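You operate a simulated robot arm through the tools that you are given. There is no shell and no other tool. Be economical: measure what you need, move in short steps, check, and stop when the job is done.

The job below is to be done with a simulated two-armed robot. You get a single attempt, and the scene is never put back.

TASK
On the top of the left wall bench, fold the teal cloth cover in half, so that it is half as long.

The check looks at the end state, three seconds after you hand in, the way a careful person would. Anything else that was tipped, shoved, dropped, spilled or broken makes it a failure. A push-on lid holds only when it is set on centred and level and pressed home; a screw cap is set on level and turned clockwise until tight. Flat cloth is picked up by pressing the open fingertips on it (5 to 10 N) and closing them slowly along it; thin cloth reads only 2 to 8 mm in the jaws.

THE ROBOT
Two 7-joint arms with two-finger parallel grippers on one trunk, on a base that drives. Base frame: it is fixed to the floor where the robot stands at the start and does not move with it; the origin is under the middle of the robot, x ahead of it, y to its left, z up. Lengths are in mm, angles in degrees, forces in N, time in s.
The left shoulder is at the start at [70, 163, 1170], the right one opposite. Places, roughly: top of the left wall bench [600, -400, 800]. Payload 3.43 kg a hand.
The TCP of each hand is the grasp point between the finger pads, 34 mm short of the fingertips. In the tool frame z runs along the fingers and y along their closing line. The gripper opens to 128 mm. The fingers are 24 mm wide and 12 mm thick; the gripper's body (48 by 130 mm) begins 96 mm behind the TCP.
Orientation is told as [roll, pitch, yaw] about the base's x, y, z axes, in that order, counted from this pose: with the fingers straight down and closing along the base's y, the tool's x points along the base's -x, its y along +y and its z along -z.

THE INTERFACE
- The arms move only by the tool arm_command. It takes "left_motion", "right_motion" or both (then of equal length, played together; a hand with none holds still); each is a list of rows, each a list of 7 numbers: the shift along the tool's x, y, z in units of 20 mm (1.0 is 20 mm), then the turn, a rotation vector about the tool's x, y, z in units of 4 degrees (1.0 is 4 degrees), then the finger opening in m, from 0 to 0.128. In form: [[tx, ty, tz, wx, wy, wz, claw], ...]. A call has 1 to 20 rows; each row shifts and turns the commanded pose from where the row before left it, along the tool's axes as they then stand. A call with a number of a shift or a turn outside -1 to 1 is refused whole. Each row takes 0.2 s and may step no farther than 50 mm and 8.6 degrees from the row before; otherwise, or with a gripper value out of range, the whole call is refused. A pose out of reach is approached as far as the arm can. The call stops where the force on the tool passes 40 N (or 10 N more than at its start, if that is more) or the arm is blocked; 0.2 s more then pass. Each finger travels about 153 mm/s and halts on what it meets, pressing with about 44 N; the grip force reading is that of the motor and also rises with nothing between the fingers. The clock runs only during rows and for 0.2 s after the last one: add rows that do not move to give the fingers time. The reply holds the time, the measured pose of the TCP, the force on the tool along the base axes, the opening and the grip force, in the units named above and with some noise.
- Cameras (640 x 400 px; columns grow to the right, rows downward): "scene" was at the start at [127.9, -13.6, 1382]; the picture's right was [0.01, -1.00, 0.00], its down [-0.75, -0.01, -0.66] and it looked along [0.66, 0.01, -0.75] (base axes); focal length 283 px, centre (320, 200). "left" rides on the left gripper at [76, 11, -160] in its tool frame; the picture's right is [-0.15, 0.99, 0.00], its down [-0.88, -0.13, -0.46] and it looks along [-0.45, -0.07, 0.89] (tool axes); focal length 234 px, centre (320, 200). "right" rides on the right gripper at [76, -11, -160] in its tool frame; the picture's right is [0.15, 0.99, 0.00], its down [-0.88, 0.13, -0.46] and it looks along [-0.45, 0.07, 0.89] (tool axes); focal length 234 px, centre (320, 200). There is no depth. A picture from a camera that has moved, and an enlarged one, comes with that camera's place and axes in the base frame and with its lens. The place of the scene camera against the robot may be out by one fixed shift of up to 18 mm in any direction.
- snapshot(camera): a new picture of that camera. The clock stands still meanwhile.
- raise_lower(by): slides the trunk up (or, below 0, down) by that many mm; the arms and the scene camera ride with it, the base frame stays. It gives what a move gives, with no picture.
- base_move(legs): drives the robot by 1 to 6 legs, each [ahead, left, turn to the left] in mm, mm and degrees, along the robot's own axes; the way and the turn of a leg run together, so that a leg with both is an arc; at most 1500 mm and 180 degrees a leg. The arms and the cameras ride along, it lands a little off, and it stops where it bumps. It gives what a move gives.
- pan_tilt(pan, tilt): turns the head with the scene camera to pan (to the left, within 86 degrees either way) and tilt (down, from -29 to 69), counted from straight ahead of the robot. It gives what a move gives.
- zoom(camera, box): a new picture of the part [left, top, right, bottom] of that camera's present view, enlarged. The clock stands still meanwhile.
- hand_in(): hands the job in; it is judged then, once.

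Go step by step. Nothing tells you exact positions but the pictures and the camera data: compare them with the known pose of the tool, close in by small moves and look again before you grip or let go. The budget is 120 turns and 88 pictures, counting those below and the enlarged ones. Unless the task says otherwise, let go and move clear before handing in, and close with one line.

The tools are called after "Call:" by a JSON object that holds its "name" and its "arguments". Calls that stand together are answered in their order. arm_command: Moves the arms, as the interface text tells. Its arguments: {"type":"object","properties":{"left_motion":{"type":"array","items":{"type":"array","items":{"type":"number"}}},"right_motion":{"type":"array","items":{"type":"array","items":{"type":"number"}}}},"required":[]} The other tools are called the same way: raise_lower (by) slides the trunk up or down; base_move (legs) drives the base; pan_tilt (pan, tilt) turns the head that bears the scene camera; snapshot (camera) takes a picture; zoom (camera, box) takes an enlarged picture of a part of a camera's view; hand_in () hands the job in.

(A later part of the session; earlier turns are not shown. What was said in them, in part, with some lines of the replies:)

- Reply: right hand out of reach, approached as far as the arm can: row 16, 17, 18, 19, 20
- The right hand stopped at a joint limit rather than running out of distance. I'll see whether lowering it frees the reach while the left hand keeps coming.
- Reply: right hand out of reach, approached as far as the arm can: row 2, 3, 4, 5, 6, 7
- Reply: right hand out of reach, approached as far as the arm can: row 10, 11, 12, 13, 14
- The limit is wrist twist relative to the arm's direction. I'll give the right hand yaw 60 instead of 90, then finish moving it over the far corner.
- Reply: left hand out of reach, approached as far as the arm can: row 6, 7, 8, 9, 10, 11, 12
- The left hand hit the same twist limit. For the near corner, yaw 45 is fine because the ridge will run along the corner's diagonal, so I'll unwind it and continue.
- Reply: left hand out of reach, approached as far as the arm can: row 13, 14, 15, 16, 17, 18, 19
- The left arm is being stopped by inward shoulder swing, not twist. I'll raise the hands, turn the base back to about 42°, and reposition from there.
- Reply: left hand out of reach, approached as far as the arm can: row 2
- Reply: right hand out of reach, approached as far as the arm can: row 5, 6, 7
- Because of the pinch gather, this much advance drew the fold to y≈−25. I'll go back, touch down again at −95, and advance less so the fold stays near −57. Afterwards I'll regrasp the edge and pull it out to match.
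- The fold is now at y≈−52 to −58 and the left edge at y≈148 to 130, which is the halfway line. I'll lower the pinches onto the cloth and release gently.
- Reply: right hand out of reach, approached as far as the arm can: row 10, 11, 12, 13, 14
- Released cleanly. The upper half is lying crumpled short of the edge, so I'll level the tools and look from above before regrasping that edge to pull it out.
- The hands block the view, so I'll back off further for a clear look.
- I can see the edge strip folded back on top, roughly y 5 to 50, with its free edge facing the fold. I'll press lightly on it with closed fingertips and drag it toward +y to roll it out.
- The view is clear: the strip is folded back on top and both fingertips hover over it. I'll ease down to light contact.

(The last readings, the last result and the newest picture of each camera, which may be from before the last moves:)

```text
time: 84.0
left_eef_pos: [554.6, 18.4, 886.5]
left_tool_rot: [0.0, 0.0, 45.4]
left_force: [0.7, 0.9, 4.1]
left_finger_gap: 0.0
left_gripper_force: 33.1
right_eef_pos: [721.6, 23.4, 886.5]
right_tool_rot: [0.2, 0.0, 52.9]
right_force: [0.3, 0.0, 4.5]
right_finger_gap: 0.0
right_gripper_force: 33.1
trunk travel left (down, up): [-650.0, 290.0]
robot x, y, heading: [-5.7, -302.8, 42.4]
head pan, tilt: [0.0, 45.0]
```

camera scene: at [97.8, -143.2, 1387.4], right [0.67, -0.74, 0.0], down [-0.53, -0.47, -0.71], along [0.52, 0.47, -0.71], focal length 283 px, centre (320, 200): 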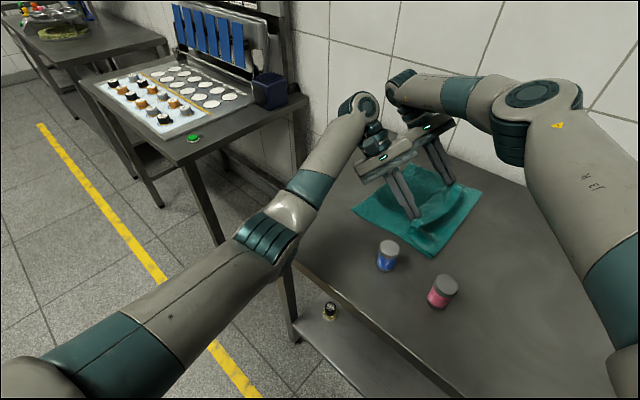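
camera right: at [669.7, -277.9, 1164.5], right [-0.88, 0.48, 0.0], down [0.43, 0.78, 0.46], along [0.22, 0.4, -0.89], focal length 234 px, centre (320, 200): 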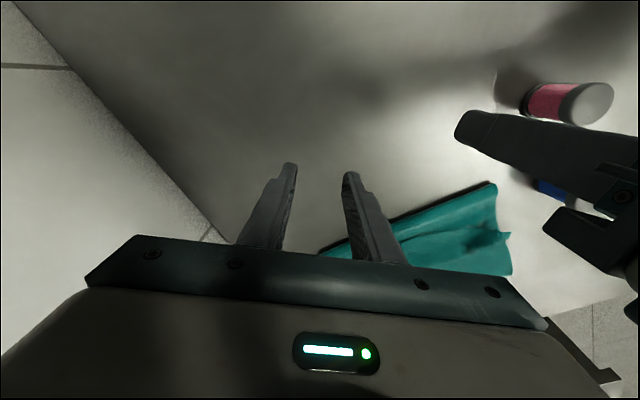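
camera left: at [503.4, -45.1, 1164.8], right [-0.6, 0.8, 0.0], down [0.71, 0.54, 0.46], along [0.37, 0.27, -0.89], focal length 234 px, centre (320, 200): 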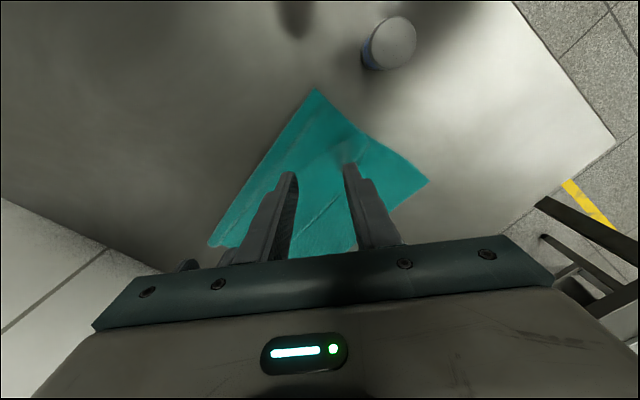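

Contact is about 4 N on each. I'll drag 60 mm toward +y slowly.

Call:
{"name": "arm_command", "arguments": {"left_motion": [[-0.283, 0.283, 0, 0, 0, 0, 0], [-0.283, 0.283, 0, 0, 0, 0, 0], [-0.283, 0.283, 0, 0, 0, 0, 0], [-0.283, 0.283, 0, 0, 0, 0, 0], [-0.283, 0.283, 0, 0, 0, 0, 0], [-0.283, 0.283, 0, 0, 0, 0, 0], [-0.283, 0.283, 0, 0, 0, 0, 0], [-0.283, 0.283, 0, 0, 0, 0, 0]], "right_motion": [[-0.32, 0.241, 0, 0, 0, 0, 0], [-0.32, 0.241, 0, 0, 0, 0, 0], [-0.32, 0.241, 0, 0, 0, 0, 0], [-0.32, 0.241, 0, 0, 0, 0, 0], [-0.32, 0.241, 0, 0, 0, 0, 0], [-0.32, 0.241, 0, 0, 0, 0, 0], [-0.32, 0.241, 0, 0, 0, 0, 0], [-0.32, 0.241, 0, 0, 0, 0, 0]]}}

Call:
{"name": "zoom", "arguments": {"camera": "right", "box": [200, 0, 600, 250]}}

```text
time: 85.8
left_eef_pos: [554.4, 84.7, 886.4]
left_tool_rot: [-0.1, -0.1, 45.3]
left_force: [-0.1, -0.7, 4.0]
left_finger_gap: 0.0
left_gripper_force: 33.3
right_eef_pos: [722.3, 88.3, 886.5]
right_tool_rot: [0.0, -0.1, 53.0]
right_force: [-0.3, -1.3, 5.4]
right_finger_gap: 0.0
right_gripper_force: 33.6
trunk travel left (down, up): [-650.0, 290.0]
robot x, y, heading: [-1.8, -300.7, 42.1]
head pan, tilt: [0.0, 45.0]
```

```text
1.60 times, centred on (400, 125) of right
camera zoom: at [684.6, 22.4, 1045.5], right [-0.88, 0.48, 0.0], down [0.43, 0.78, 0.46], along [0.22, 0.4, -0.89], focal length 375 px, centre (192, 320)
```

zoom: 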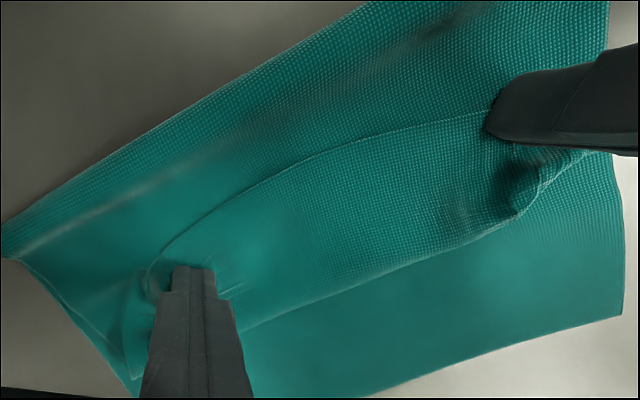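

The whole stack slid along with the fingers by about 64 mm, since cloth grips cloth better than the bench. The strip therefore won't roll out this way. I'll lift clear and look closely at the gathered bumps, which stand proud enough to pinch without pressing.

Call:
{"name": "arm_command", "arguments": {"left_motion": [[0, 0, -0.5, 0, 0, 0, 0], [0.3, 0.3, -0.7, 0, 0, 0, 0.02], [0.6, 0.4, -0.7, 0, 0, 0, 0.04], [0, 0, 0, 0, 0, 0, 0.04]], "right_motion": [[0, 0, -0.5, 0, 0, 0, 0], [0, 0, -0.7, 0, 0, 0, 0.02], [0, 0, -0.7, 0, 0, 0, 0.04], [0, 0, 0, 0, 0, 0, 0.04]]}}

Call:
{"name": "zoom", "arguments": {"camera": "left", "box": [150, 50, 490, 260]}}

Call:
{"name": "zoom", "arguments": {"camera": "right", "box": [200, 50, 540, 260]}}

```text
time: 86.8
left_eef_pos: [531.6, 80.6, 924.2]
left_tool_rot: [0.0, 0.0, 45.5]
left_force: [0.6, 0.2, -0.2]
left_finger_gap: 39.8
left_gripper_force: 0.1
right_eef_pos: [721.9, 86.3, 923.6]
right_tool_rot: [0.1, 0.0, 53.1]
right_force: [0.5, -0.4, 0.6]
right_finger_gap: 39.9
right_gripper_force: 0.0
trunk travel left (down, up): [-650.0, 290.0]
robot x, y, heading: [0.2, -299.7, 42.5]
head pan, tilt: [0.0, 45.0]
```

```text
1.88 times, centred on (320, 155) of left
camera zoom: at [471.0, 34.8, 1083.8], right [-0.6, 0.8, 0.0], down [0.71, 0.54, 0.46], along [0.36, 0.27, -0.89], focal length 441 px, centre (320, 285)
```

zoom: 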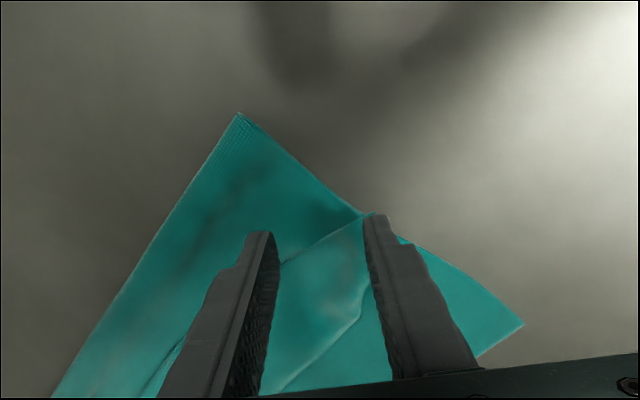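

```text
1.88 times, centred on (370, 155) of right
camera zoom: at [685.9, 21.3, 1082.4], right [-0.88, 0.48, 0.0], down [0.43, 0.78, 0.46], along [0.22, 0.4, -0.89], focal length 441 px, centre (226, 285)
```

zoom: 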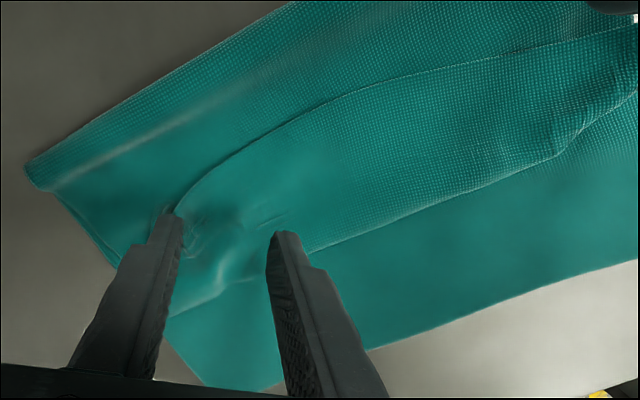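

The strip can't be dragged open and the bumps have flattened. A cleaner way is to grasp the exposed single-layer left edge (near y≈221…188) right at its rim and lift the whole cloth so it hangs open. Then I can lay one half down and bring the held edge back over it. First I'll reposition and turn the grippers to close along y.

Call:
{"name": "arm_command", "arguments": {"left_motion": [[0, 0, -1, 0, 0, 0, 0.04], [0, 0, -1, 0, 0, 0, 0.04], [0, 0, -1, 0, 0, 0, 0.04], [0, 0, -1, 0, 0, 0, 0.04]], "right_motion": [[0, 0, -1, 0, 0, 0, 0.04], [0, 0, -1, 0, 0, 0, 0.04], [0, 0, -1, 0, 0, 0, 0.04], [0, 0, -1, 0, 0, 0, 0.04]]}}

Call:
{"name": "base_move", "arguments": {"legs": [[120, 134, 0]]}}

Call:
{"name": "arm_command", "arguments": {"left_motion": [[0, 0, 0, 0, 0, 0.87, 0.05], [0, 0, 0, 0, 0, 0.87, 0.05], [0, 0, 0, 0, 0, 0.87, 0.05], [0, 0, 0, 0, 0, 0.87, 0.05], [0, 0, 0, 0, 0, 0.87, 0.05], [0, 0, 0, 0, 0, 0.87, 0.05], [0, 0, 0, 0, 0, 0.87, 0.05], [0, 0, 0, 0, 0, 0.87, 0.05], [0, 0, 0, 0, 0, 0.87, 0.05], [0, 0, 0, 0, 0, 0.87, 0.05], [0, 0, 0, 0, 0, 0.87, 0.05], [0, 0, 0, 0, 0, 0.87, 0.05], [0, 0, 0, 0, 0, 0.87, 0.05], [0, 0, 0, 0, 0, 0.87, 0.05], [0, 0, 0, 0, 0, 0.87, 0.05]], "right_motion": [[0, 0, 0, 0, 0, 1, 0.05], [0, 0, 0, 0, 0, 1, 0.05], [0, 0, 0, 0, 0, 1, 0.05], [0, 0, 0, 0, 0, 1, 0.05], [0, 0, 0, 0, 0, 1, 0.05], [0, 0, 0, 0, 0, 1, 0.05], [0, 0, 0, 0, 0, 1, 0.05], [0, 0, 0, 0, 0, 1, 0.05], [0, 0, 0, 0, 0, 1, 0.05], [0, 0, 0, 0, 0, 1, 0.05], [0, 0, 0, 0, 0, 1, 0.05], [0, 0, 0, 0, 0, 1, 0.05], [0, 0, 0, 0, 0, 1, 0.05], [0, 0, 0, 0, 0, 1, 0.05], [0, 0, 0, 0, 0, 1, 0.05]]}}

Call:
{"name": "snapshot", "arguments": {"camera": "scene"}}

```text
time: 87.8
left_eef_pos: [531.2, 82.3, 1005.0]
left_tool_rot: [-0.1, 0.0, 45.2]
left_force: [-0.5, 0.3, 0.9]
left_finger_gap: 39.7
left_gripper_force: 0.0
right_eef_pos: [721.8, 88.0, 1004.8]
right_tool_rot: [0.1, -0.2, 53.0]
right_force: [-1.0, 0.3, 1.0]
right_finger_gap: 39.8
right_gripper_force: 0.0
trunk travel left (down, up): [-650.0, 290.0]
robot x, y, heading: [-6.2, -302.3, 42.2]
head pan, tilt: [0.0, 45.0]
```

```text
time: 89.4
left_eef_pos: [528.9, 261.6, 1005.2]
left_tool_rot: [0.0, 0.0, 45.3]
left_force: [0.3, -0.4, -0.6]
left_finger_gap: 40.1
left_gripper_force: 0.1
right_eef_pos: [719.7, 268.4, 1003.7]
right_tool_rot: [0.2, 0.0, 53.0]
right_force: [0.5, -0.2, 0.6]
right_finger_gap: 39.9
right_gripper_force: 0.1
trunk travel left (down, up): [-650.0, 290.0]
robot x, y, heading: [-2.1, -121.1, 42.4]
head pan, tilt: [0.0, 45.0]
```

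```text
time: 92.6
left_eef_pos: [529.3, 261.0, 1004.8]
left_tool_rot: [0.0, -0.1, -6.9]
left_force: [0.1, -0.9, -0.1]
left_finger_gap: 50.0
left_gripper_force: 0.0
right_eef_pos: [720.2, 267.7, 1004.1]
right_tool_rot: [0.1, 0.0, -6.9]
right_force: [0.0, 0.3, -0.4]
right_finger_gap: 50.0
right_gripper_force: 0.0
trunk travel left (down, up): [-650.0, 290.0]
robot x, y, heading: [-3.1, -125.9, 42.3]
head pan, tilt: [0.0, 45.0]
```

```text
25 pictures are left
camera scene: at [93.7, -47.1, 1387.5], right [0.67, -0.74, 0.0], down [-0.52, -0.48, -0.71], along [0.52, 0.47, -0.71], focal length 283 px, centre (320, 200)
```

scene: 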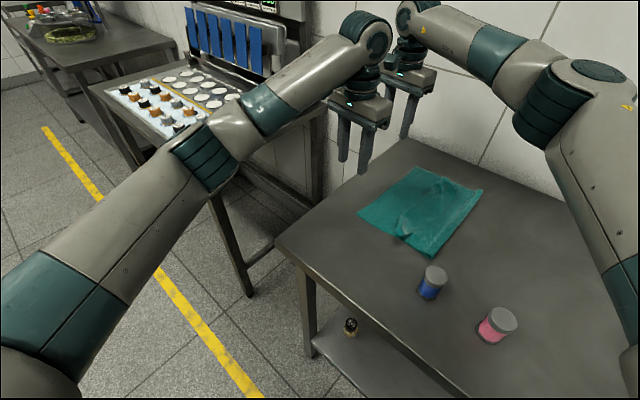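

The turn worked. I'll go above the left-edge corners and descend part way for a close look.

Call:
{"name": "arm_command", "arguments": {"left_motion": [[-0.14, -0.5, 0, 0, 0, 0, 0.03], [-0.14, -0.5, 0, 0, 0, 0, 0.03], [-0.14, -0.5, 0, 0, 0, 0, 0.03], [-0.14, -0.5, 0, 0, 0, 0, 0.03], [-0.14, -0.5, 0, 0, 0, 0, 0.03], [0, 0, 0.89, 0, 0, 0, 0.03], [0, 0, 0.89, 0, 0, 0, 0.03], [0, 0, 0.89, 0, 0, 0, 0.03], [0, 0, 0.89, 0, 0, 0, 0.03], [0, 0, 0.89, 0, 0, 0, 0.03]], "right_motion": [[-0.58, -0.786, 0, 0, 0, 0, 0.03], [-0.58, -0.786, 0, 0, 0, 0, 0.03], [-0.58, -0.786, 0, 0, 0, 0, 0.03], [-0.58, -0.786, 0, 0, 0, 0, 0.03], [-0.58, -0.786, 0, 0, 0, 0, 0.03], [0, 0, 0.89, 0, 0, 0, 0.03], [0, 0, 0.89, 0, 0, 0, 0.03], [0, 0, 0.89, 0, 0, 0, 0.03], [0, 0, 0.89, 0, 0, 0, 0.03], [0, 0, 0.89, 0, 0, 0, 0.03]]}}

Call:
{"name": "snapshot", "arguments": {"camera": "left"}}

Call:
{"name": "snapshot", "arguments": {"camera": "right"}}

```text
time: 94.8
left_eef_pos: [536.8, 210.2, 915.5]
left_tool_rot: [0.0, -0.1, -6.8]
left_force: [0.4, 0.1, -0.6]
left_finger_gap: 29.9
left_gripper_force: 0.0
right_eef_pos: [766.7, 182.5, 914.2]
right_tool_rot: [0.0, 0.1, -7.1]
right_force: [0.6, 0.4, -0.1]
right_finger_gap: 30.1
right_gripper_force: 0.1
trunk travel left (down, up): [-650.0, 290.0]
robot x, y, heading: [-4.3, -122.8, 42.5]
head pan, tilt: [0.0, 45.0]
```

```text
24 pictures are left
camera left: at [463.7, 229.4, 1074.7], right [0.26, 0.96, 0.0], down [0.86, -0.23, 0.46], along [0.44, -0.12, -0.89], focal length 234 px, centre (320, 200)
```

left: 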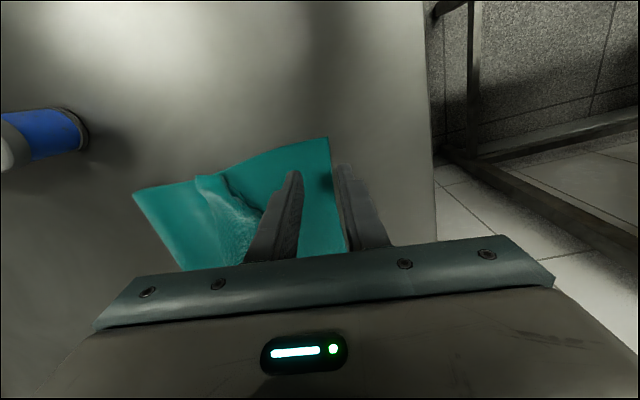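

```text
23 pictures are left
camera right: at [691.1, 181.5, 1073.3], right [-0.03, 1.0, 0.0], down [0.89, 0.02, 0.45], along [0.45, 0.01, -0.89], focal length 234 px, centre (320, 200)
```

right: 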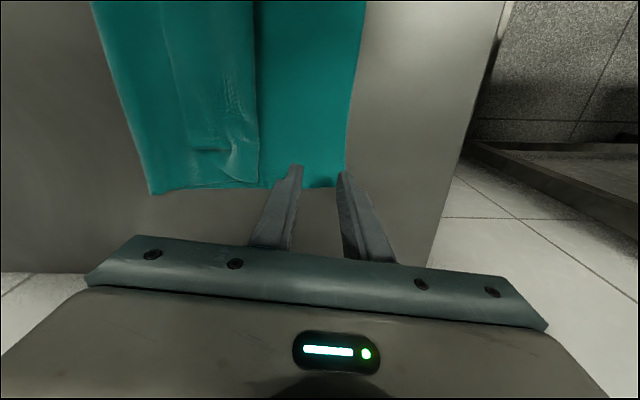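

Edges measured at y≈223 near and y≈210 far. I'll trim both hands so the rim lies between the open fingers, then descend to contact.

Call:
{"name": "arm_command", "arguments": {"left_motion": [[0, 0.25, 0, 0, 0, 0, 0.03], [0, 0, 0.5, 0, 0, 0, 0.03], [0, 0, 0.5, 0, 0, 0, 0.03], [0, 0, 0.3, 0, 0, 0, 0.03], [0, 0, 0.08, 0, 0, 0, 0.03], [0, 0, 0, 0, 0, 0, 0.03]], "right_motion": [[0.37, 0.96, 0, 0, 0, 0, 0.03], [0, 0, 0.5, 0, 0, 0, 0.03], [0, 0, 0.5, 0, 0, 0, 0.03], [0, 0, 0.3, 0, 0, 0, 0.03], [0, 0, 0.08, 0, 0, 0, 0.03], [0, 0, 0, 0, 0, 0, 0.03]]}}

Call:
{"name": "zoom", "arguments": {"camera": "left", "box": [150, 80, 450, 280]}}

Call:
{"name": "zoom", "arguments": {"camera": "right", "box": [150, 80, 450, 280]}}

```text
time: 96.2
left_eef_pos: [538.1, 215.5, 888.5]
left_tool_rot: [0.0, -0.1, -6.8]
left_force: [0.2, -0.3, -0.1]
left_finger_gap: 29.9
left_gripper_force: 0.1
right_eef_pos: [763.0, 203.5, 887.6]
right_tool_rot: [0.0, 0.0, -6.9]
right_force: [0.5, 0.6, 0.4]
right_finger_gap: 29.8
right_gripper_force: 0.0
trunk travel left (down, up): [-650.0, 290.0]
robot x, y, heading: [-6.3, -121.8, 42.2]
head pan, tilt: [0.0, 45.0]
```

```text
2.00 times, centred on (300, 180) of left
camera zoom: at [463.9, 234.5, 1047.8], right [0.26, 0.96, 0.0], down [0.86, -0.23, 0.46], along [0.44, -0.12, -0.89], focal length 468 px, centre (360, 240)
```

zoom: 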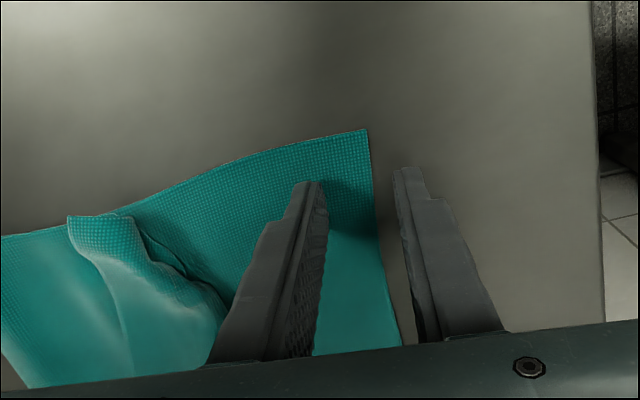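

```text
2.00 times, centred on (300, 180) of right
camera zoom: at [686.2, 202.0, 1045.8], right [-0.03, 1.0, 0.0], down [0.89, 0.02, 0.46], along [0.45, 0.01, -0.89], focal length 468 px, centre (360, 240)
```

zoom: 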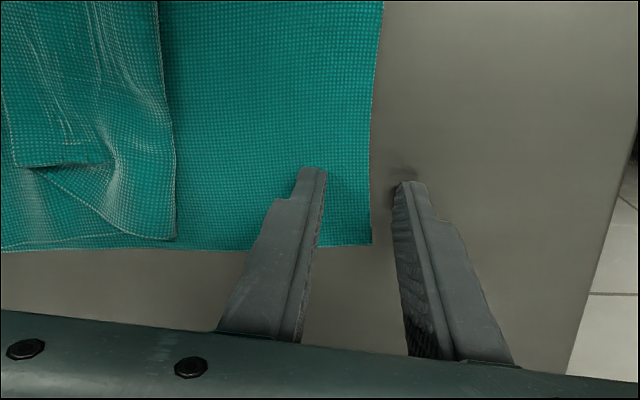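

Positioning is very good: one finger is on the cloth about 15–20 mm inside the rim and the other just outside it. Now I'll press and close slowly.

Call:
{"name": "arm_command", "arguments": {"left_motion": [[0, 0, 0.1, 0, 0, 0, 0.03], [0, 0, 0.1, 0, 0, 0, 0.03], [0, 0, 0, 0, 0, 0, 0.03]], "right_motion": [[0, 0, 0.1, 0, 0, 0, 0.03], [0, 0, 0.07, 0, 0, 0, 0.03], [0, 0, 0, 0, 0, 0, 0.03]]}}

```text
time: 97.0
left_eef_pos: [538.4, 214.2, 885.6]
left_tool_rot: [0.0, -0.3, -6.9]
left_force: [1.3, 0.1, 4.4]
left_finger_gap: 29.8
left_gripper_force: 0.1
right_eef_pos: [761.8, 203.0, 885.3]
right_tool_rot: [0.0, 0.0, -6.9]
right_force: [1.9, 0.0, 8.7]
right_finger_gap: 30.0
right_gripper_force: 0.1
trunk travel left (down, up): [-650.0, 290.0]
robot x, y, heading: [-5.6, -120.2, 42.6]
head pan, tilt: [0.0, 45.0]
```

Call:
{"name": "arm_command", "arguments": {"left_motion": [[0, 0, 0.05, 0, 0, 0, 0.03], [0, 0, 0, 0, 0, 0, 0.027], [0, 0, 0, 0, 0, 0, 0.024], [0, 0, 0, 0, 0, 0, 0.021], [0, 0, 0, 0, 0, 0, 0.018], [0, 0, 0, 0, 0, 0, 0.015], [0, 0, 0, 0, 0, 0, 0.012], [0, 0, 0, 0, 0, 0, 0.009], [0, 0, 0, 0, 0, 0, 0.006], [0, 0, 0, 0, 0, 0, 0.003], [0, 0, 0, 0, 0, 0, 0], [0, 0, 0, 0, 0, 0, 0], [0, 0, 0, 0, 0, 0, 0]], "right_motion": [[0, 0, 0, 0, 0, 0, 0.03], [0, 0, 0, 0, 0, 0, 0.027], [0, 0, 0, 0, 0, 0, 0.024], [0, 0, 0, 0, 0, 0, 0.021], [0, 0, 0, 0, 0, 0, 0.018], [0, 0, 0, 0, 0, 0, 0.015], [0, 0, 0, 0, 0, 0, 0.012], [0, 0, 0, 0, 0, 0, 0.009], [0, 0, 0, 0, 0, 0, 0.006], [0, 0, 0, 0, 0, 0, 0.003], [0, 0, 0, 0, 0, 0, 0], [0, 0, 0, 0, 0, 0, 0], [0, 0, 0, 0, 0, 0, 0]]}}

Call:
{"name": "arm_command", "arguments": {"left_motion": [[0, 0, -0.5, 0, 0, 0, 0], [0, 0, -0.5, 0, 0, 0, 0], [0, 0, -0.5, 0, 0, 0, 0], [0, 0, -0.5, 0, 0, 0, 0], [0, 0, 0, 0, 0, 0, 0]], "right_motion": [[0, 0, -0.5, 0, 0, 0, 0], [0, 0, -0.5, 0, 0, 0, 0], [0, 0, -0.5, 0, 0, 0, 0], [0, 0, -0.5, 0, 0, 0, 0], [0, 0, 0, 0, 0, 0, 0]]}}

Call:
{"name": "zoom", "arguments": {"camera": "left", "box": [150, 80, 450, 280]}}

Call:
{"name": "zoom", "arguments": {"camera": "right", "box": [150, 80, 450, 280]}}

```text
time: 99.8
left_eef_pos: [536.2, 213.7, 886.1]
left_tool_rot: [0.1, -0.2, -6.9]
left_force: [1.0, -2.2, 24.9]
left_finger_gap: 2.0
left_gripper_force: 36.6
right_eef_pos: [760.1, 201.2, 885.4]
right_tool_rot: [0.0, -0.1, -7.0]
right_force: [-1.5, -1.4, 1.8]
right_finger_gap: 2.4
right_gripper_force: 36.9
trunk travel left (down, up): [-650.0, 290.0]
robot x, y, heading: [-3.3, -122.0, 42.2]
head pan, tilt: [0.0, 45.0]
```

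```text
time: 101.0
left_eef_pos: [537.5, 214.4, 922.3]
left_tool_rot: [0.0, -0.1, -6.9]
left_force: [-0.5, -0.2, -0.3]
left_finger_gap: 2.3
left_gripper_force: 37.2
right_eef_pos: [762.3, 203.1, 922.5]
right_tool_rot: [0.1, 0.1, -7.0]
right_force: [-0.7, -0.5, -0.4]
right_finger_gap: 2.5
right_gripper_force: 36.7
trunk travel left (down, up): [-650.0, 290.0]
robot x, y, heading: [-5.4, -120.5, 42.2]
head pan, tilt: [0.0, 45.0]
```

```text
2.00 times, centred on (300, 180) of left
camera zoom: at [464.2, 234.3, 1082.8], right [0.26, 0.96, 0.0], down [0.86, -0.23, 0.46], along [0.44, -0.12, -0.89], focal length 468 px, centre (360, 240)
```

zoom: 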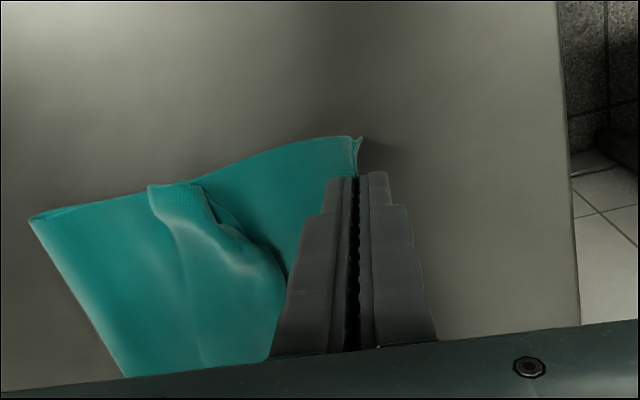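

```text
2.00 times, centred on (300, 180) of right
camera zoom: at [686.5, 201.8, 1082.2], right [-0.03, 1.0, 0.0], down [0.89, 0.02, 0.45], along [0.45, 0.01, -0.89], focal length 468 px, centre (360, 240)
```

zoom: 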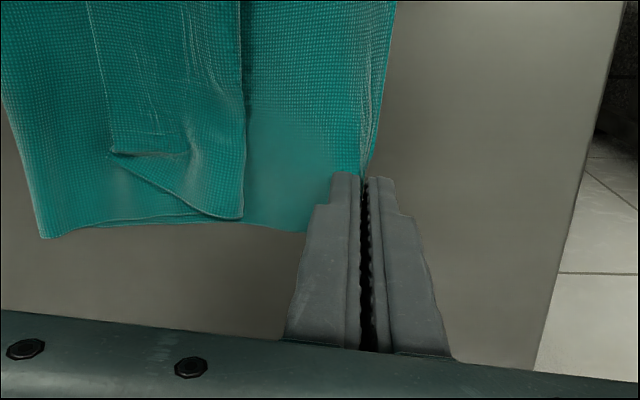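

Both rims are pinched with only a few millimetres turned over. Now I'll lift the cloth to hang: trunk up first, then the arms.

Call:
{"name": "raise_lower", "arguments": {"by": 285}}

Call:
{"name": "arm_command", "arguments": {"left_motion": [[0, 0, -0.8, 0, 0, 0, 0], [0, 0, -0.8, 0, 0, 0, 0], [0, 0, -0.8, 0, 0, 0, 0], [0, 0, -0.8, 0, 0, 0, 0], [0, 0, -0.8, 0, 0, 0, 0], [0, 0, -0.8, 0, 0, 0, 0], [0, 0, 0, 0, 0, 0, 0]], "right_motion": [[0, 0, -0.8, 0, 0, 0, 0], [0, 0, -0.8, 0, 0, 0, 0], [0, 0, -0.8, 0, 0, 0, 0], [0, 0, -0.8, 0, 0, 0, 0], [0, 0, -0.8, 0, 0, 0, 0], [0, 0, -0.8, 0, 0, 0, 0], [0, 0, 0, 0, 0, 0, 0]]}}

Call:
{"name": "snapshot", "arguments": {"camera": "scene"}}

```text
time: 103.8
left_eef_pos: [538.1, 215.5, 1208.4]
left_tool_rot: [0.0, -0.2, -6.9]
left_force: [-0.2, -0.7, -0.1]
left_finger_gap: 2.3
left_gripper_force: 36.9
right_eef_pos: [763.0, 203.0, 1208.1]
right_tool_rot: [0.0, 0.1, -7.0]
right_force: [-1.8, 0.3, 0.4]
right_finger_gap: 2.5
right_gripper_force: 37.3
trunk travel left (down, up): [-935.0, 5.0]
robot x, y, heading: [-3.2, -120.6, 42.2]
head pan, tilt: [0.0, 45.0]
```

```text
time: 105.4
left_eef_pos: [538.7, 216.2, 1304.1]
left_tool_rot: [0.0, 0.0, -6.9]
left_force: [0.3, 0.1, -0.2]
left_finger_gap: 2.3
left_gripper_force: 37.1
right_eef_pos: [762.5, 201.6, 1304.6]
right_tool_rot: [0.1, 0.1, -7.1]
right_force: [-1.0, 0.0, -0.1]
right_finger_gap: 2.1
right_gripper_force: 37.4
trunk travel left (down, up): [-935.0, 5.0]
robot x, y, heading: [-0.9, -119.7, 42.1]
head pan, tilt: [0.0, 45.0]
```

```text
18 pictures are left
camera scene: at [94.1, -47.0, 1672.4], right [0.67, -0.74, 0.0], down [-0.52, -0.48, -0.71], along [0.52, 0.47, -0.71], focal length 283 px, centre (320, 200)
```

scene: 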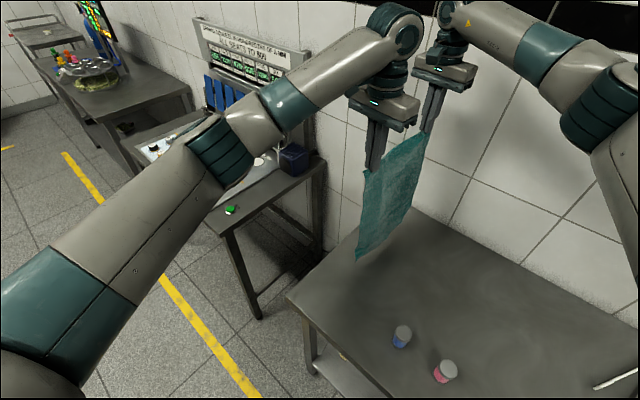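

The cloth hangs fully open with its bottom edge just above the bench near y≈210. I'll lay the lower half down by alternately backing toward −y and lowering.

Call:
{"name": "raise_lower", "arguments": {"by": -25}}

Call:
{"name": "base_move", "arguments": {"legs": [[-30, -33, 0]]}}

Call:
{"name": "raise_lower", "arguments": {"by": -55}}

Call:
{"name": "base_move", "arguments": {"legs": [[-37, -41, 0]]}}

Call:
{"name": "raise_lower", "arguments": {"by": -55}}

Call:
{"name": "snapshot", "arguments": {"camera": "scene"}}

```text
time: 106.1
left_eef_pos: [537.8, 215.7, 1279.3]
left_tool_rot: [0.0, 0.0, -7.0]
left_force: [0.4, -0.4, 0.1]
left_finger_gap: 2.0
left_gripper_force: 36.9
right_eef_pos: [762.7, 202.1, 1278.7]
right_tool_rot: [0.0, 0.1, -7.0]
right_force: [-0.4, -0.2, 0.2]
right_finger_gap: 2.3
right_gripper_force: 36.8
trunk travel left (down, up): [-910.0, 30.0]
robot x, y, heading: [-0.5, -122.4, 42.1]
head pan, tilt: [0.0, 45.0]
```

```text
time: 107.0
left_eef_pos: [537.0, 181.4, 1276.0]
left_tool_rot: [-0.6, 0.0, -6.6]
left_force: [0.4, 1.1, -0.4]
left_finger_gap: 2.2
left_gripper_force: 37.1
right_eef_pos: [760.4, 168.2, 1275.9]
right_tool_rot: [-0.5, -0.1, -6.7]
right_force: [-1.0, 1.7, 0.1]
right_finger_gap: 2.1
right_gripper_force: 37.1
trunk travel left (down, up): [-910.0, 30.0]
robot x, y, heading: [-5.4, -161.6, 42.6]
head pan, tilt: [0.0, 45.0]
```

```text
time: 108.0
left_eef_pos: [536.5, 170.7, 1224.7]
left_tool_rot: [0.1, -0.2, -6.7]
left_force: [-0.5, -0.3, -0.3]
left_finger_gap: 2.1
left_gripper_force: 36.9
right_eef_pos: [760.2, 157.2, 1225.1]
right_tool_rot: [0.2, -0.1, -6.8]
right_force: [-1.5, 0.1, 0.0]
right_finger_gap: 2.4
right_gripper_force: 36.9
trunk travel left (down, up): [-855.0, 85.0]
robot x, y, heading: [-2.4, -163.2, 42.3]
head pan, tilt: [0.0, 45.0]
```

```text
time: 109.0
left_eef_pos: [536.7, 129.1, 1220.5]
left_tool_rot: [-0.4, -0.1, -6.4]
left_force: [0.9, 0.2, 0.4]
left_finger_gap: 2.2
left_gripper_force: 36.3
right_eef_pos: [760.8, 116.5, 1219.8]
right_tool_rot: [-0.3, -0.1, -6.5]
right_force: [0.3, 0.9, -0.4]
right_finger_gap: 2.1
right_gripper_force: 37.2
trunk travel left (down, up): [-855.0, 85.0]
robot x, y, heading: [-3.1, -216.2, 42.6]
head pan, tilt: [0.0, 45.0]
```

```text
time: 109.9
left_eef_pos: [535.1, 120.3, 1170.3]
left_tool_rot: [0.0, 0.0, -6.5]
left_force: [0.3, 0.1, 0.0]
left_finger_gap: 2.4
left_gripper_force: 37.0
right_eef_pos: [758.6, 107.6, 1170.2]
right_tool_rot: [0.1, 0.0, -6.6]
right_force: [0.5, -0.1, 0.0]
right_finger_gap: 2.3
right_gripper_force: 37.4
trunk travel left (down, up): [-800.0, 140.0]
robot x, y, heading: [-3.6, -221.0, 42.4]
head pan, tilt: [0.0, 45.0]
```

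```text
17 pictures are left
camera scene: at [92.6, -145.3, 1537.6], right [0.67, -0.74, 0.0], down [-0.52, -0.48, -0.71], along [0.52, 0.48, -0.71], focal length 283 px, centre (320, 200)
```

scene: 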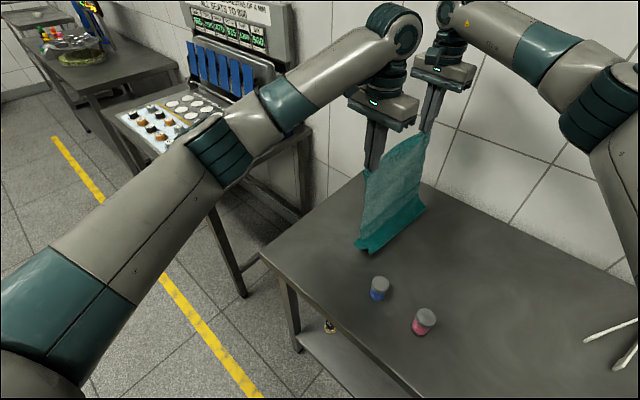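

Call:
{"name": "zoom", "arguments": {"camera": "scene", "box": [320, 110, 480, 280]}}

Call:
{"name": "snapshot", "arguments": {"camera": "left"}}

```text
2.35 times, centred on (400, 195) of scene
camera zoom: at [92.6, -145.3, 1537.6], right [0.67, -0.74, 0.0], down [-0.52, -0.48, -0.71], along [0.52, 0.48, -0.71], focal length 666 px, centre (132, 212)
```

zoom: 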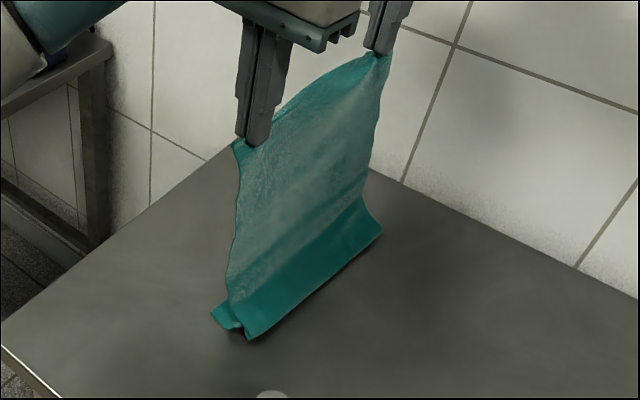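

```text
15 pictures are left
camera left: at [462.2, 139.1, 1329.0], right [0.26, 0.97, 0.0], down [0.86, -0.23, 0.46], along [0.44, -0.12, -0.89], focal length 234 px, centre (320, 200)
```

left: 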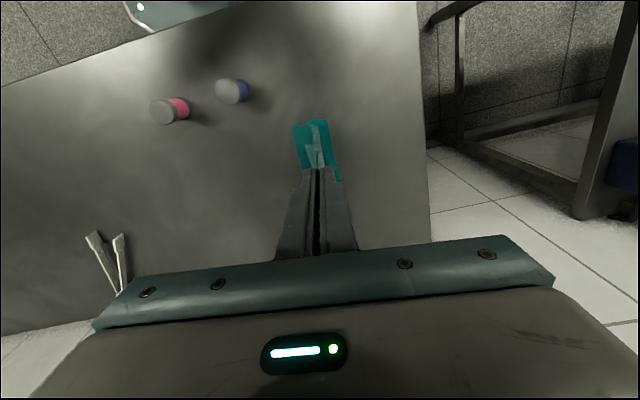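

The bottom has landed with its tail toward +y, as intended. It slid a bit with me, so I'll continue backing and lowering to lay about half the length.

Call:
{"name": "base_move", "arguments": {"legs": [[-47, -52, 0]]}}

Call:
{"name": "raise_lower", "arguments": {"by": -50}}

Call:
{"name": "base_move", "arguments": {"legs": [[-34, -37, 0]]}}

Call:
{"name": "raise_lower", "arguments": {"by": -40}}

Call:
{"name": "snapshot", "arguments": {"camera": "left"}}

Call:
{"name": "snapshot", "arguments": {"camera": "right"}}

```text
time: 110.9
left_eef_pos: [536.8, 57.3, 1167.8]
left_tool_rot: [-0.3, 0.0, -6.3]
left_force: [0.5, 0.4, 0.5]
left_finger_gap: 2.2
left_gripper_force: 37.0
right_eef_pos: [759.8, 45.1, 1167.2]
right_tool_rot: [0.0, 0.0, -6.5]
right_force: [-0.3, 0.9, -0.1]
right_finger_gap: 2.6
right_gripper_force: 37.2
trunk travel left (down, up): [-800.0, 140.0]
robot x, y, heading: [-3.7, -287.3, 42.4]
head pan, tilt: [0.0, 45.0]
```

```text
time: 111.8
left_eef_pos: [536.7, 53.6, 1119.6]
left_tool_rot: [0.0, -0.1, -6.3]
left_force: [0.3, -0.3, 0.9]
left_finger_gap: 2.2
left_gripper_force: 37.4
right_eef_pos: [758.2, 40.7, 1120.2]
right_tool_rot: [0.1, 0.0, -6.4]
right_force: [-0.1, 0.2, -0.2]
right_finger_gap: 2.2
right_gripper_force: 37.0
trunk travel left (down, up): [-750.0, 190.0]
robot x, y, heading: [-4.3, -289.2, 42.4]
head pan, tilt: [0.0, 45.0]
```

```text
time: 112.8
left_eef_pos: [535.9, 8.8, 1117.8]
left_tool_rot: [-0.2, 0.0, -6.1]
left_force: [0.2, 0.4, 0.1]
left_finger_gap: 2.1
left_gripper_force: 37.1
right_eef_pos: [758.2, -2.2, 1116.6]
right_tool_rot: [-0.3, 0.1, -6.3]
right_force: [0.6, 0.4, -0.2]
right_finger_gap: 2.1
right_gripper_force: 36.9
trunk travel left (down, up): [-750.0, 190.0]
robot x, y, heading: [-2.2, -336.8, 42.6]
head pan, tilt: [0.0, 45.0]
```

```text
time: 113.6
left_eef_pos: [535.1, 5.5, 1078.9]
left_tool_rot: [0.0, 0.0, -6.1]
left_force: [0.4, -0.4, 0.1]
left_finger_gap: 2.4
left_gripper_force: 37.0
right_eef_pos: [758.4, -6.8, 1080.0]
right_tool_rot: [0.0, 0.0, -6.2]
right_force: [-0.6, -0.1, 0.5]
right_finger_gap: 2.2
right_gripper_force: 37.2
trunk travel left (down, up): [-710.0, 230.0]
robot x, y, heading: [-4.8, -335.3, 42.8]
head pan, tilt: [0.0, 45.0]
```

```text
14 pictures are left
camera left: at [461.0, 23.1, 1238.8], right [0.25, 0.97, 0.0], down [0.86, -0.22, 0.46], along [0.44, -0.11, -0.89], focal length 234 px, centre (320, 200)
```

left: 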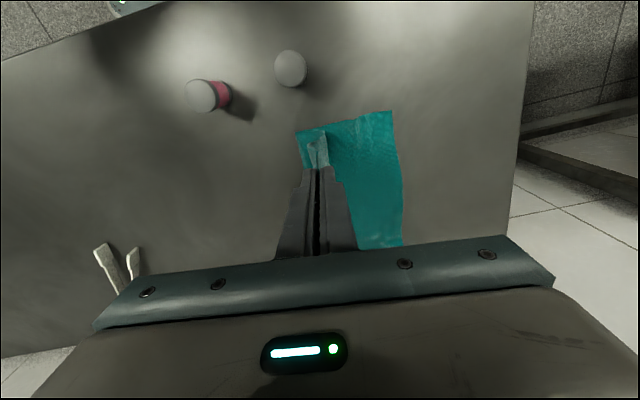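

```text
13 pictures are left
camera right: at [681.2, -9.2, 1238.4], right [-0.04, 1.0, 0.0], down [0.89, 0.03, 0.46], along [0.46, 0.02, -0.89], focal length 234 px, centre (320, 200)
```

right: 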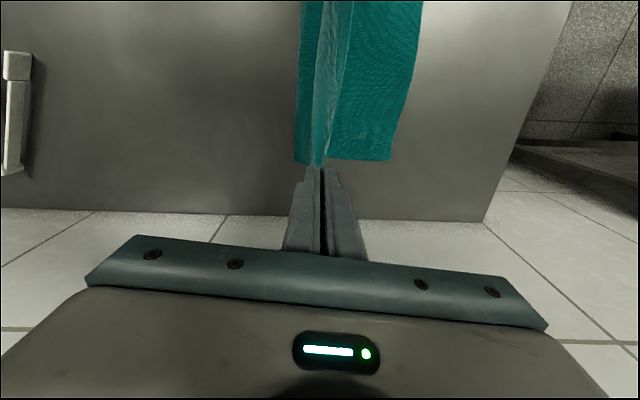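

Very good: about 150–160 mm is laid flat, with its edge straight at y≈118. I'll do one more small step back and down to reach half.

Call:
{"name": "base_move", "arguments": {"legs": [[-32, -35, 0]]}}

Call:
{"name": "raise_lower", "arguments": {"by": -50}}

Call:
{"name": "snapshot", "arguments": {"camera": "right"}}

```text
time: 114.5
left_eef_pos: [535.1, -36.1, 1076.4]
left_tool_rot: [-0.2, 0.1, -6.0]
left_force: [-0.3, 1.1, 0.7]
left_finger_gap: 2.1
left_gripper_force: 37.0
right_eef_pos: [757.0, -48.9, 1076.7]
right_tool_rot: [-0.1, 0.1, -6.2]
right_force: [-0.7, -0.7, 0.1]
right_finger_gap: 2.3
right_gripper_force: 36.8
trunk travel left (down, up): [-710.0, 230.0]
robot x, y, heading: [-1.6, -384.1, 42.8]
head pan, tilt: [0.0, 45.0]
```

```text
time: 115.4
left_eef_pos: [534.3, -38.6, 1027.8]
left_tool_rot: [-0.1, 0.1, -6.0]
left_force: [0.7, -0.2, 0.7]
left_finger_gap: 2.3
left_gripper_force: 36.5
right_eef_pos: [756.7, -49.6, 1028.3]
right_tool_rot: [0.1, 0.0, -6.0]
right_force: [-0.6, 1.3, -0.3]
right_finger_gap: 2.4
right_gripper_force: 36.8
trunk travel left (down, up): [-660.0, 280.0]
robot x, y, heading: [-4.2, -379.4, 42.4]
head pan, tilt: [0.0, 45.0]
```

```text
12 pictures are left
camera right: at [681.2, -52.6, 1187.5], right [-0.04, 1.0, 0.0], down [0.89, 0.04, 0.46], along [0.46, 0.02, -0.89], focal length 234 px, centre (320, 200)
```

right: 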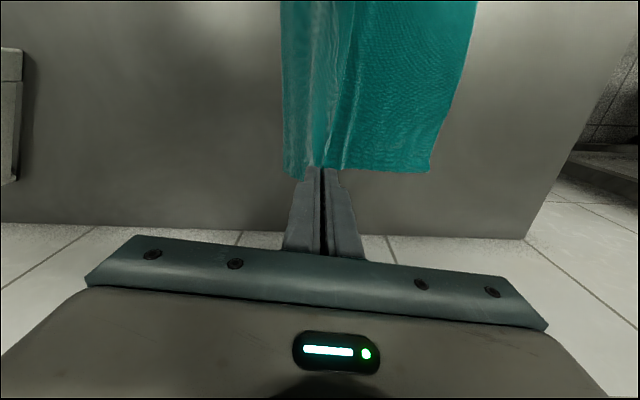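

The laid edge is steady at y≈119 and the bulge reaches y≈−90, so the halfway point has been reached. Now I'll lower and roll the held edge back over toward +y.

Call:
{"name": "raise_lower", "arguments": {"by": -45}}

Call:
{"name": "base_move", "arguments": {"legs": [[40, 44, 0]]}}

Call:
{"name": "raise_lower", "arguments": {"by": -45}}

Call:
{"name": "base_move", "arguments": {"legs": [[40, 44, 0]]}}

Call:
{"name": "snapshot", "arguments": {"camera": "right"}}

Call:
{"name": "snapshot", "arguments": {"camera": "left"}}

```text
time: 116.3
left_eef_pos: [535.3, -38.6, 982.0]
left_tool_rot: [0.0, 0.1, -6.0]
left_force: [0.7, 0.3, 0.3]
left_finger_gap: 2.2
left_gripper_force: 36.9
right_eef_pos: [756.4, -51.2, 984.0]
right_tool_rot: [0.1, 0.0, -6.1]
right_force: [-0.8, 0.2, -0.4]
right_finger_gap: 2.2
right_gripper_force: 37.1
trunk travel left (down, up): [-615.0, 325.0]
robot x, y, heading: [-2.0, -380.6, 43.0]
head pan, tilt: [0.0, 45.0]
```

```text
time: 117.3
left_eef_pos: [535.6, 19.8, 981.9]
left_tool_rot: [-0.2, 0.2, -6.0]
left_force: [0.3, 0.1, -0.6]
left_finger_gap: 2.4
left_gripper_force: 36.3
right_eef_pos: [758.3, 7.7, 983.3]
right_tool_rot: [-0.1, 0.0, -6.0]
right_force: [0.8, 0.3, 0.3]
right_finger_gap: 2.0
right_gripper_force: 37.0
trunk travel left (down, up): [-615.0, 325.0]
robot x, y, heading: [-3.2, -322.6, 42.8]
head pan, tilt: [0.0, 45.0]
```

```text
time: 118.2
left_eef_pos: [534.8, 19.2, 938.2]
left_tool_rot: [0.1, 0.1, -6.0]
left_force: [0.0, -0.3, 0.0]
left_finger_gap: 2.4
left_gripper_force: 36.4
right_eef_pos: [757.1, 8.1, 938.8]
right_tool_rot: [0.1, -0.1, -6.2]
right_force: [-0.6, 0.1, 0.5]
right_finger_gap: 2.3
right_gripper_force: 36.9
trunk travel left (down, up): [-570.0, 370.0]
robot x, y, heading: [-4.6, -323.2, 42.8]
head pan, tilt: [0.0, 45.0]
```

```text
time: 119.1
left_eef_pos: [534.7, 79.3, 937.8]
left_tool_rot: [0.0, 0.1, -6.0]
left_force: [0.5, 0.8, 0.1]
left_finger_gap: 2.2
left_gripper_force: 36.4
right_eef_pos: [757.6, 66.7, 939.4]
right_tool_rot: [0.1, 0.0, -6.2]
right_force: [-0.7, 0.1, -0.2]
right_finger_gap: 2.5
right_gripper_force: 36.9
trunk travel left (down, up): [-570.0, 370.0]
robot x, y, heading: [-5.2, -263.9, 42.7]
head pan, tilt: [0.0, 45.0]
```

```text
11 pictures are left
camera right: at [681.2, 65.2, 1097.2], right [-0.04, 1.0, 0.0], down [0.89, 0.04, 0.46], along [0.45, 0.02, -0.89], focal length 234 px, centre (320, 200)
```

right: 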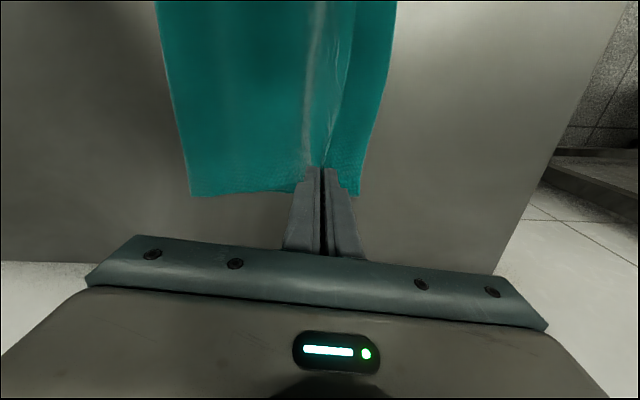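

```text
10 pictures are left
camera left: at [461.4, 97.5, 1097.6], right [0.25, 0.97, 0.0], down [0.86, -0.22, 0.45], along [0.44, -0.12, -0.89], focal length 234 px, centre (320, 200)
```

left: 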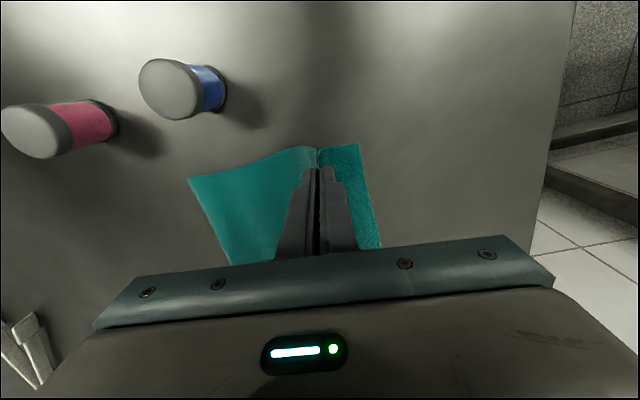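

Nearly perfect: the lower half spans y −76…117 (about 193 mm). I'll bring the held edge the last ~40 mm and lower it onto the bottom edge.

Call:
{"name": "arm_command", "arguments": {"left_motion": [[0, 0, 0.5, 0, 0, 0, 0], [0, 0, 0.5, 0, 0, 0, 0]], "right_motion": [[0.02, 0.17, 0.5, 0, 0, 0, 0], [0.02, 0.17, 0.5, 0, 0, 0, 0]]}}

Call:
{"name": "base_move", "arguments": {"legs": [[25, 27, 0]]}}

Call:
{"name": "arm_command", "arguments": {"left_motion": [[0, 0, 0.5, 0, 0, 0, 0], [0, 0, 0.5, 0, 0, 0, 0], [0, 0, 0.2, 0, 0, 0, 0], [0, 0, 0, 0, 0, 0, 0]], "right_motion": [[0, 0, 0.5, 0, 0, 0, 0], [0, 0, 0.5, 0, 0, 0, 0], [0, 0, 0.2, 0, 0, 0, 0], [0, 0, 0, 0, 0, 0, 0]]}}

Call:
{"name": "snapshot", "arguments": {"camera": "right"}}

Call:
{"name": "snapshot", "arguments": {"camera": "left"}}

```text
time: 119.7
left_eef_pos: [536.4, 77.7, 917.0]
left_tool_rot: [-0.2, 0.1, -6.0]
left_force: [0.3, 0.3, -0.7]
left_finger_gap: 2.2
left_gripper_force: 37.1
right_eef_pos: [756.7, 74.5, 917.8]
right_tool_rot: [-0.1, 0.0, -6.1]
right_force: [-0.7, 1.3, -0.5]
right_finger_gap: 2.0
right_gripper_force: 37.0
trunk travel left (down, up): [-570.0, 370.0]
robot x, y, heading: [-3.5, -264.8, 42.6]
head pan, tilt: [0.0, 45.0]
```

```text
time: 120.6
left_eef_pos: [536.3, 114.5, 917.8]
left_tool_rot: [-0.1, 0.1, -6.2]
left_force: [-0.3, 1.0, -0.7]
left_finger_gap: 2.2
left_gripper_force: 36.6
right_eef_pos: [757.7, 109.2, 917.4]
right_tool_rot: [0.0, 0.0, -6.3]
right_force: [-0.5, -0.3, -0.8]
right_finger_gap: 2.3
right_gripper_force: 36.9
trunk travel left (down, up): [-570.0, 370.0]
robot x, y, heading: [-1.2, -229.1, 42.7]
head pan, tilt: [0.0, 45.0]
```

```text
time: 121.6
left_eef_pos: [534.8, 114.7, 892.2]
left_tool_rot: [-0.1, 0.1, -6.1]
left_force: [1.3, -0.3, -0.5]
left_finger_gap: 2.3
left_gripper_force: 36.9
right_eef_pos: [757.7, 107.7, 894.7]
right_tool_rot: [-0.1, 0.0, -6.2]
right_force: [-0.1, 0.2, -0.8]
right_finger_gap: 2.6
right_gripper_force: 37.1
trunk travel left (down, up): [-570.0, 370.0]
robot x, y, heading: [-3.8, -230.1, 42.9]
head pan, tilt: [0.0, 45.0]
```

```text
9 pictures are left
camera right: at [681.6, 106.9, 1053.5], right [-0.04, 1.0, 0.0], down [0.89, 0.03, 0.46], along [0.45, 0.02, -0.89], focal length 234 px, centre (320, 200)
```

right: 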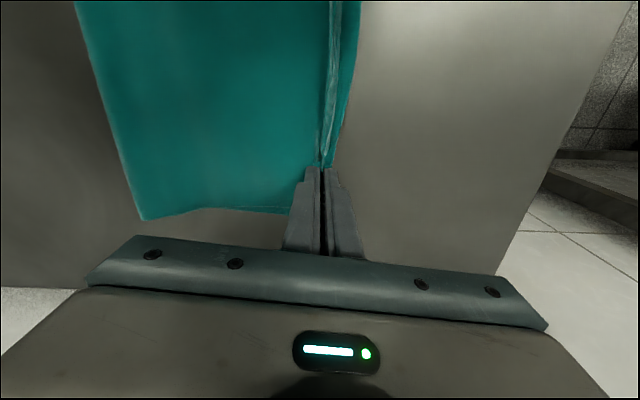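

```text
8 pictures are left
camera left: at [461.5, 132.4, 1054.1], right [0.25, 0.97, 0.0], down [0.86, -0.22, 0.46], along [0.44, -0.12, -0.89], focal length 234 px, centre (320, 200)
```

left: 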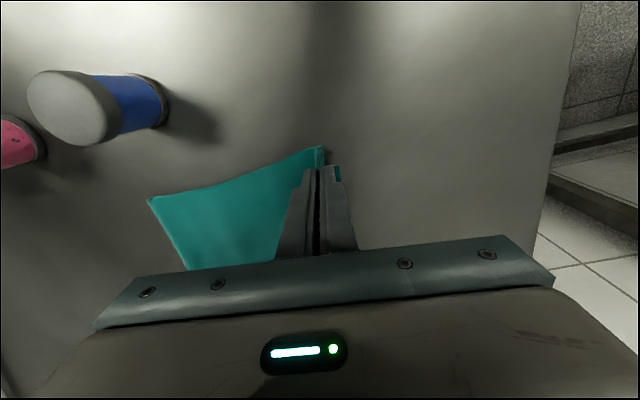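

The edges line up within about a centimetre. I'll lower the last few millimetres, release gently and lift straight up.

Call:
{"name": "arm_command", "arguments": {"left_motion": [[0, 0, 0.15, 0, 0, 0, 0], [0, 0, 0, 0, 0, 0, 0.004], [0, 0, 0, 0, 0, 0, 0.008], [0, 0, 0, 0, 0, 0, 0.012], [0, 0, 0, 0, 0, 0, 0.016], [0, 0, 0, 0, 0, 0, 0.02], [0, 0, 0, 0, 0, 0, 0.02], [0, 0, -0.2, 0, 0, 0, 0.02], [0, 0, -0.4, 0, 0, 0, 0.02], [0, 0, -0.6, 0, 0, 0, 0.02], [0, 0, -0.8, 0, 0, 0, 0.02], [0, 0, -0.9, 0, 0, 0, 0.02], [0, 0, -0.9, 0, 0, 0, 0.02], [0, 0, -0.9, 0, 0, 0, 0.02], [0, 0, -0.9, 0, 0, 0, 0.02], [0, 0, -0.9, 0, 0, 0, 0.02]], "right_motion": [[0, 0, 0.25, 0, 0, 0, 0], [0, 0, 0, 0, 0, 0, 0.004], [0, 0, 0, 0, 0, 0, 0.008], [0, 0, 0, 0, 0, 0, 0.012], [0, 0, 0, 0, 0, 0, 0.016], [0, 0, 0, 0, 0, 0, 0.02], [0, 0, 0, 0, 0, 0, 0.02], [0, 0, -0.2, 0, 0, 0, 0.02], [0, 0, -0.4, 0, 0, 0, 0.02], [0, 0, -0.6, 0, 0, 0, 0.02], [0, 0, -0.8, 0, 0, 0, 0.02], [0, 0, -0.9, 0, 0, 0, 0.02], [0, 0, -0.9, 0, 0, 0, 0.02], [0, 0, -0.9, 0, 0, 0, 0.02], [0, 0, -0.9, 0, 0, 0, 0.02], [0, 0, -0.9, 0, 0, 0, 0.02]]}}

Call:
{"name": "snapshot", "arguments": {"camera": "right"}}

Call:
{"name": "zoom", "arguments": {"camera": "left", "box": [130, 60, 430, 260]}}

```text
time: 125.0
left_eef_pos: [535.8, 114.1, 1020.9]
left_tool_rot: [-0.1, 0.0, -6.1]
left_force: [-0.4, 0.1, -0.3]
left_finger_gap: 20.2
left_gripper_force: 0.1
right_eef_pos: [756.8, 108.6, 1020.7]
right_tool_rot: [0.2, -0.1, -6.1]
right_force: [0.8, 0.5, -0.7]
right_finger_gap: 20.3
right_gripper_force: 0.1
trunk travel left (down, up): [-570.0, 370.0]
robot x, y, heading: [-6.1, -228.2, 42.7]
head pan, tilt: [0.0, 45.0]
```

```text
7 pictures are left
camera right: at [680.0, 107.1, 1179.8], right [-0.04, 1.0, 0.0], down [0.89, 0.03, 0.46], along [0.46, 0.02, -0.89], focal length 234 px, centre (320, 200)
```

right: 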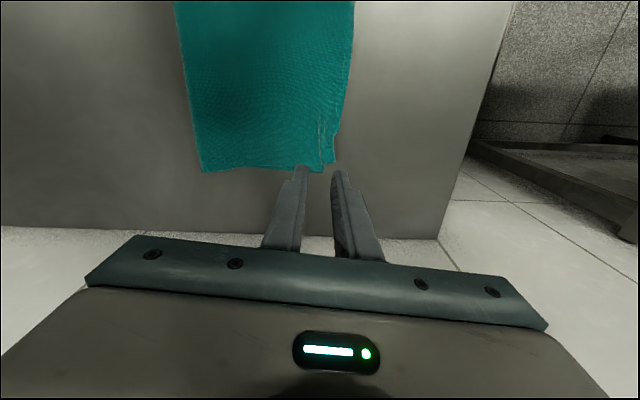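

```text
2.00 times, centred on (280, 160) of left
camera zoom: at [461.1, 132.9, 1181.4], right [0.25, 0.97, 0.0], down [0.86, -0.22, 0.46], along [0.44, -0.12, -0.89], focal length 468 px, centre (400, 280)
```

zoom: 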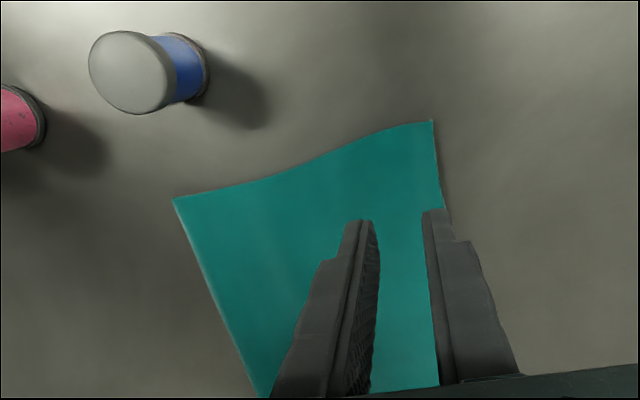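

The cloth lies neatly in half and both hands are free of it. I'll move clear and take a final look.

Call:
{"name": "base_move", "arguments": {"legs": [[-200, -223, 0]]}}

Call:
{"name": "pan_tilt", "arguments": {"pan": 10, "tilt": 35}}

Call:
{"name": "snapshot", "arguments": {"camera": "scene"}}

```text
time: 127.0
left_eef_pos: [538.1, -185.6, 1020.7]
left_tool_rot: [-0.2, 0.1, -6.1]
left_force: [-0.2, -0.4, -0.4]
left_finger_gap: 20.0
left_gripper_force: 0.1
right_eef_pos: [759.4, -190.9, 1019.9]
right_tool_rot: [0.1, 0.1, -6.2]
right_force: [0.9, 0.0, 0.7]
right_finger_gap: 19.7
right_gripper_force: 0.1
trunk travel left (down, up): [-570.0, 370.0]
robot x, y, heading: [-0.2, -526.0, 42.6]
head pan, tilt: [0.0, 45.0]
```

```text
time: 127.8
left_eef_pos: [539.3, -184.7, 1021.0]
left_tool_rot: [-0.1, 0.0, -6.1]
left_force: [-1.1, 0.7, -0.3]
left_finger_gap: 19.9
left_gripper_force: 0.1
right_eef_pos: [759.7, -189.7, 1020.7]
right_tool_rot: [0.0, 0.0, -6.2]
right_force: [0.4, 0.1, -0.7]
right_finger_gap: 19.9
right_gripper_force: 0.1
trunk travel left (down, up): [-570.0, 370.0]
robot x, y, heading: [-2.2, -529.5, 42.5]
head pan, tilt: [10.0, 35.0]
```

```text
5 pictures are left
camera scene: at [90.0, -438.8, 1322.2], right [0.79, -0.61, 0.0], down [-0.35, -0.46, -0.82], along [0.5, 0.65, -0.57], focal length 283 px, centre (320, 200)
```

scene: 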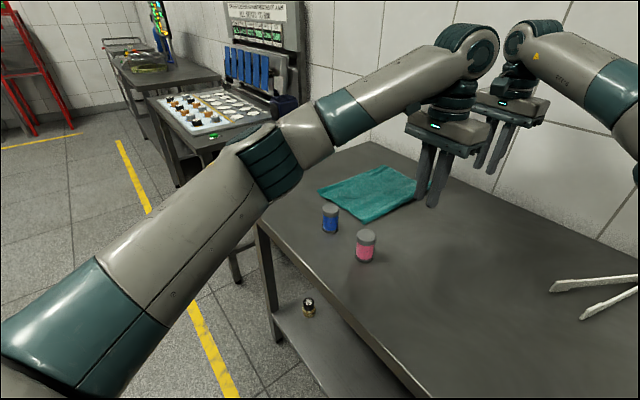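

The cloth lies flat, folded in half on the bench. The jars and tongs are standing where they were, and both hands are clear, so I'm handing in.

Call:
{"name": "hand_in", "arguments": {}}

```text
The job is handed in.
```

The teal cloth is folded in half on the bench top, about 190 mm long instead of roughly 400 mm. Its edges meet within about a centimetre and nothing else was disturbed.
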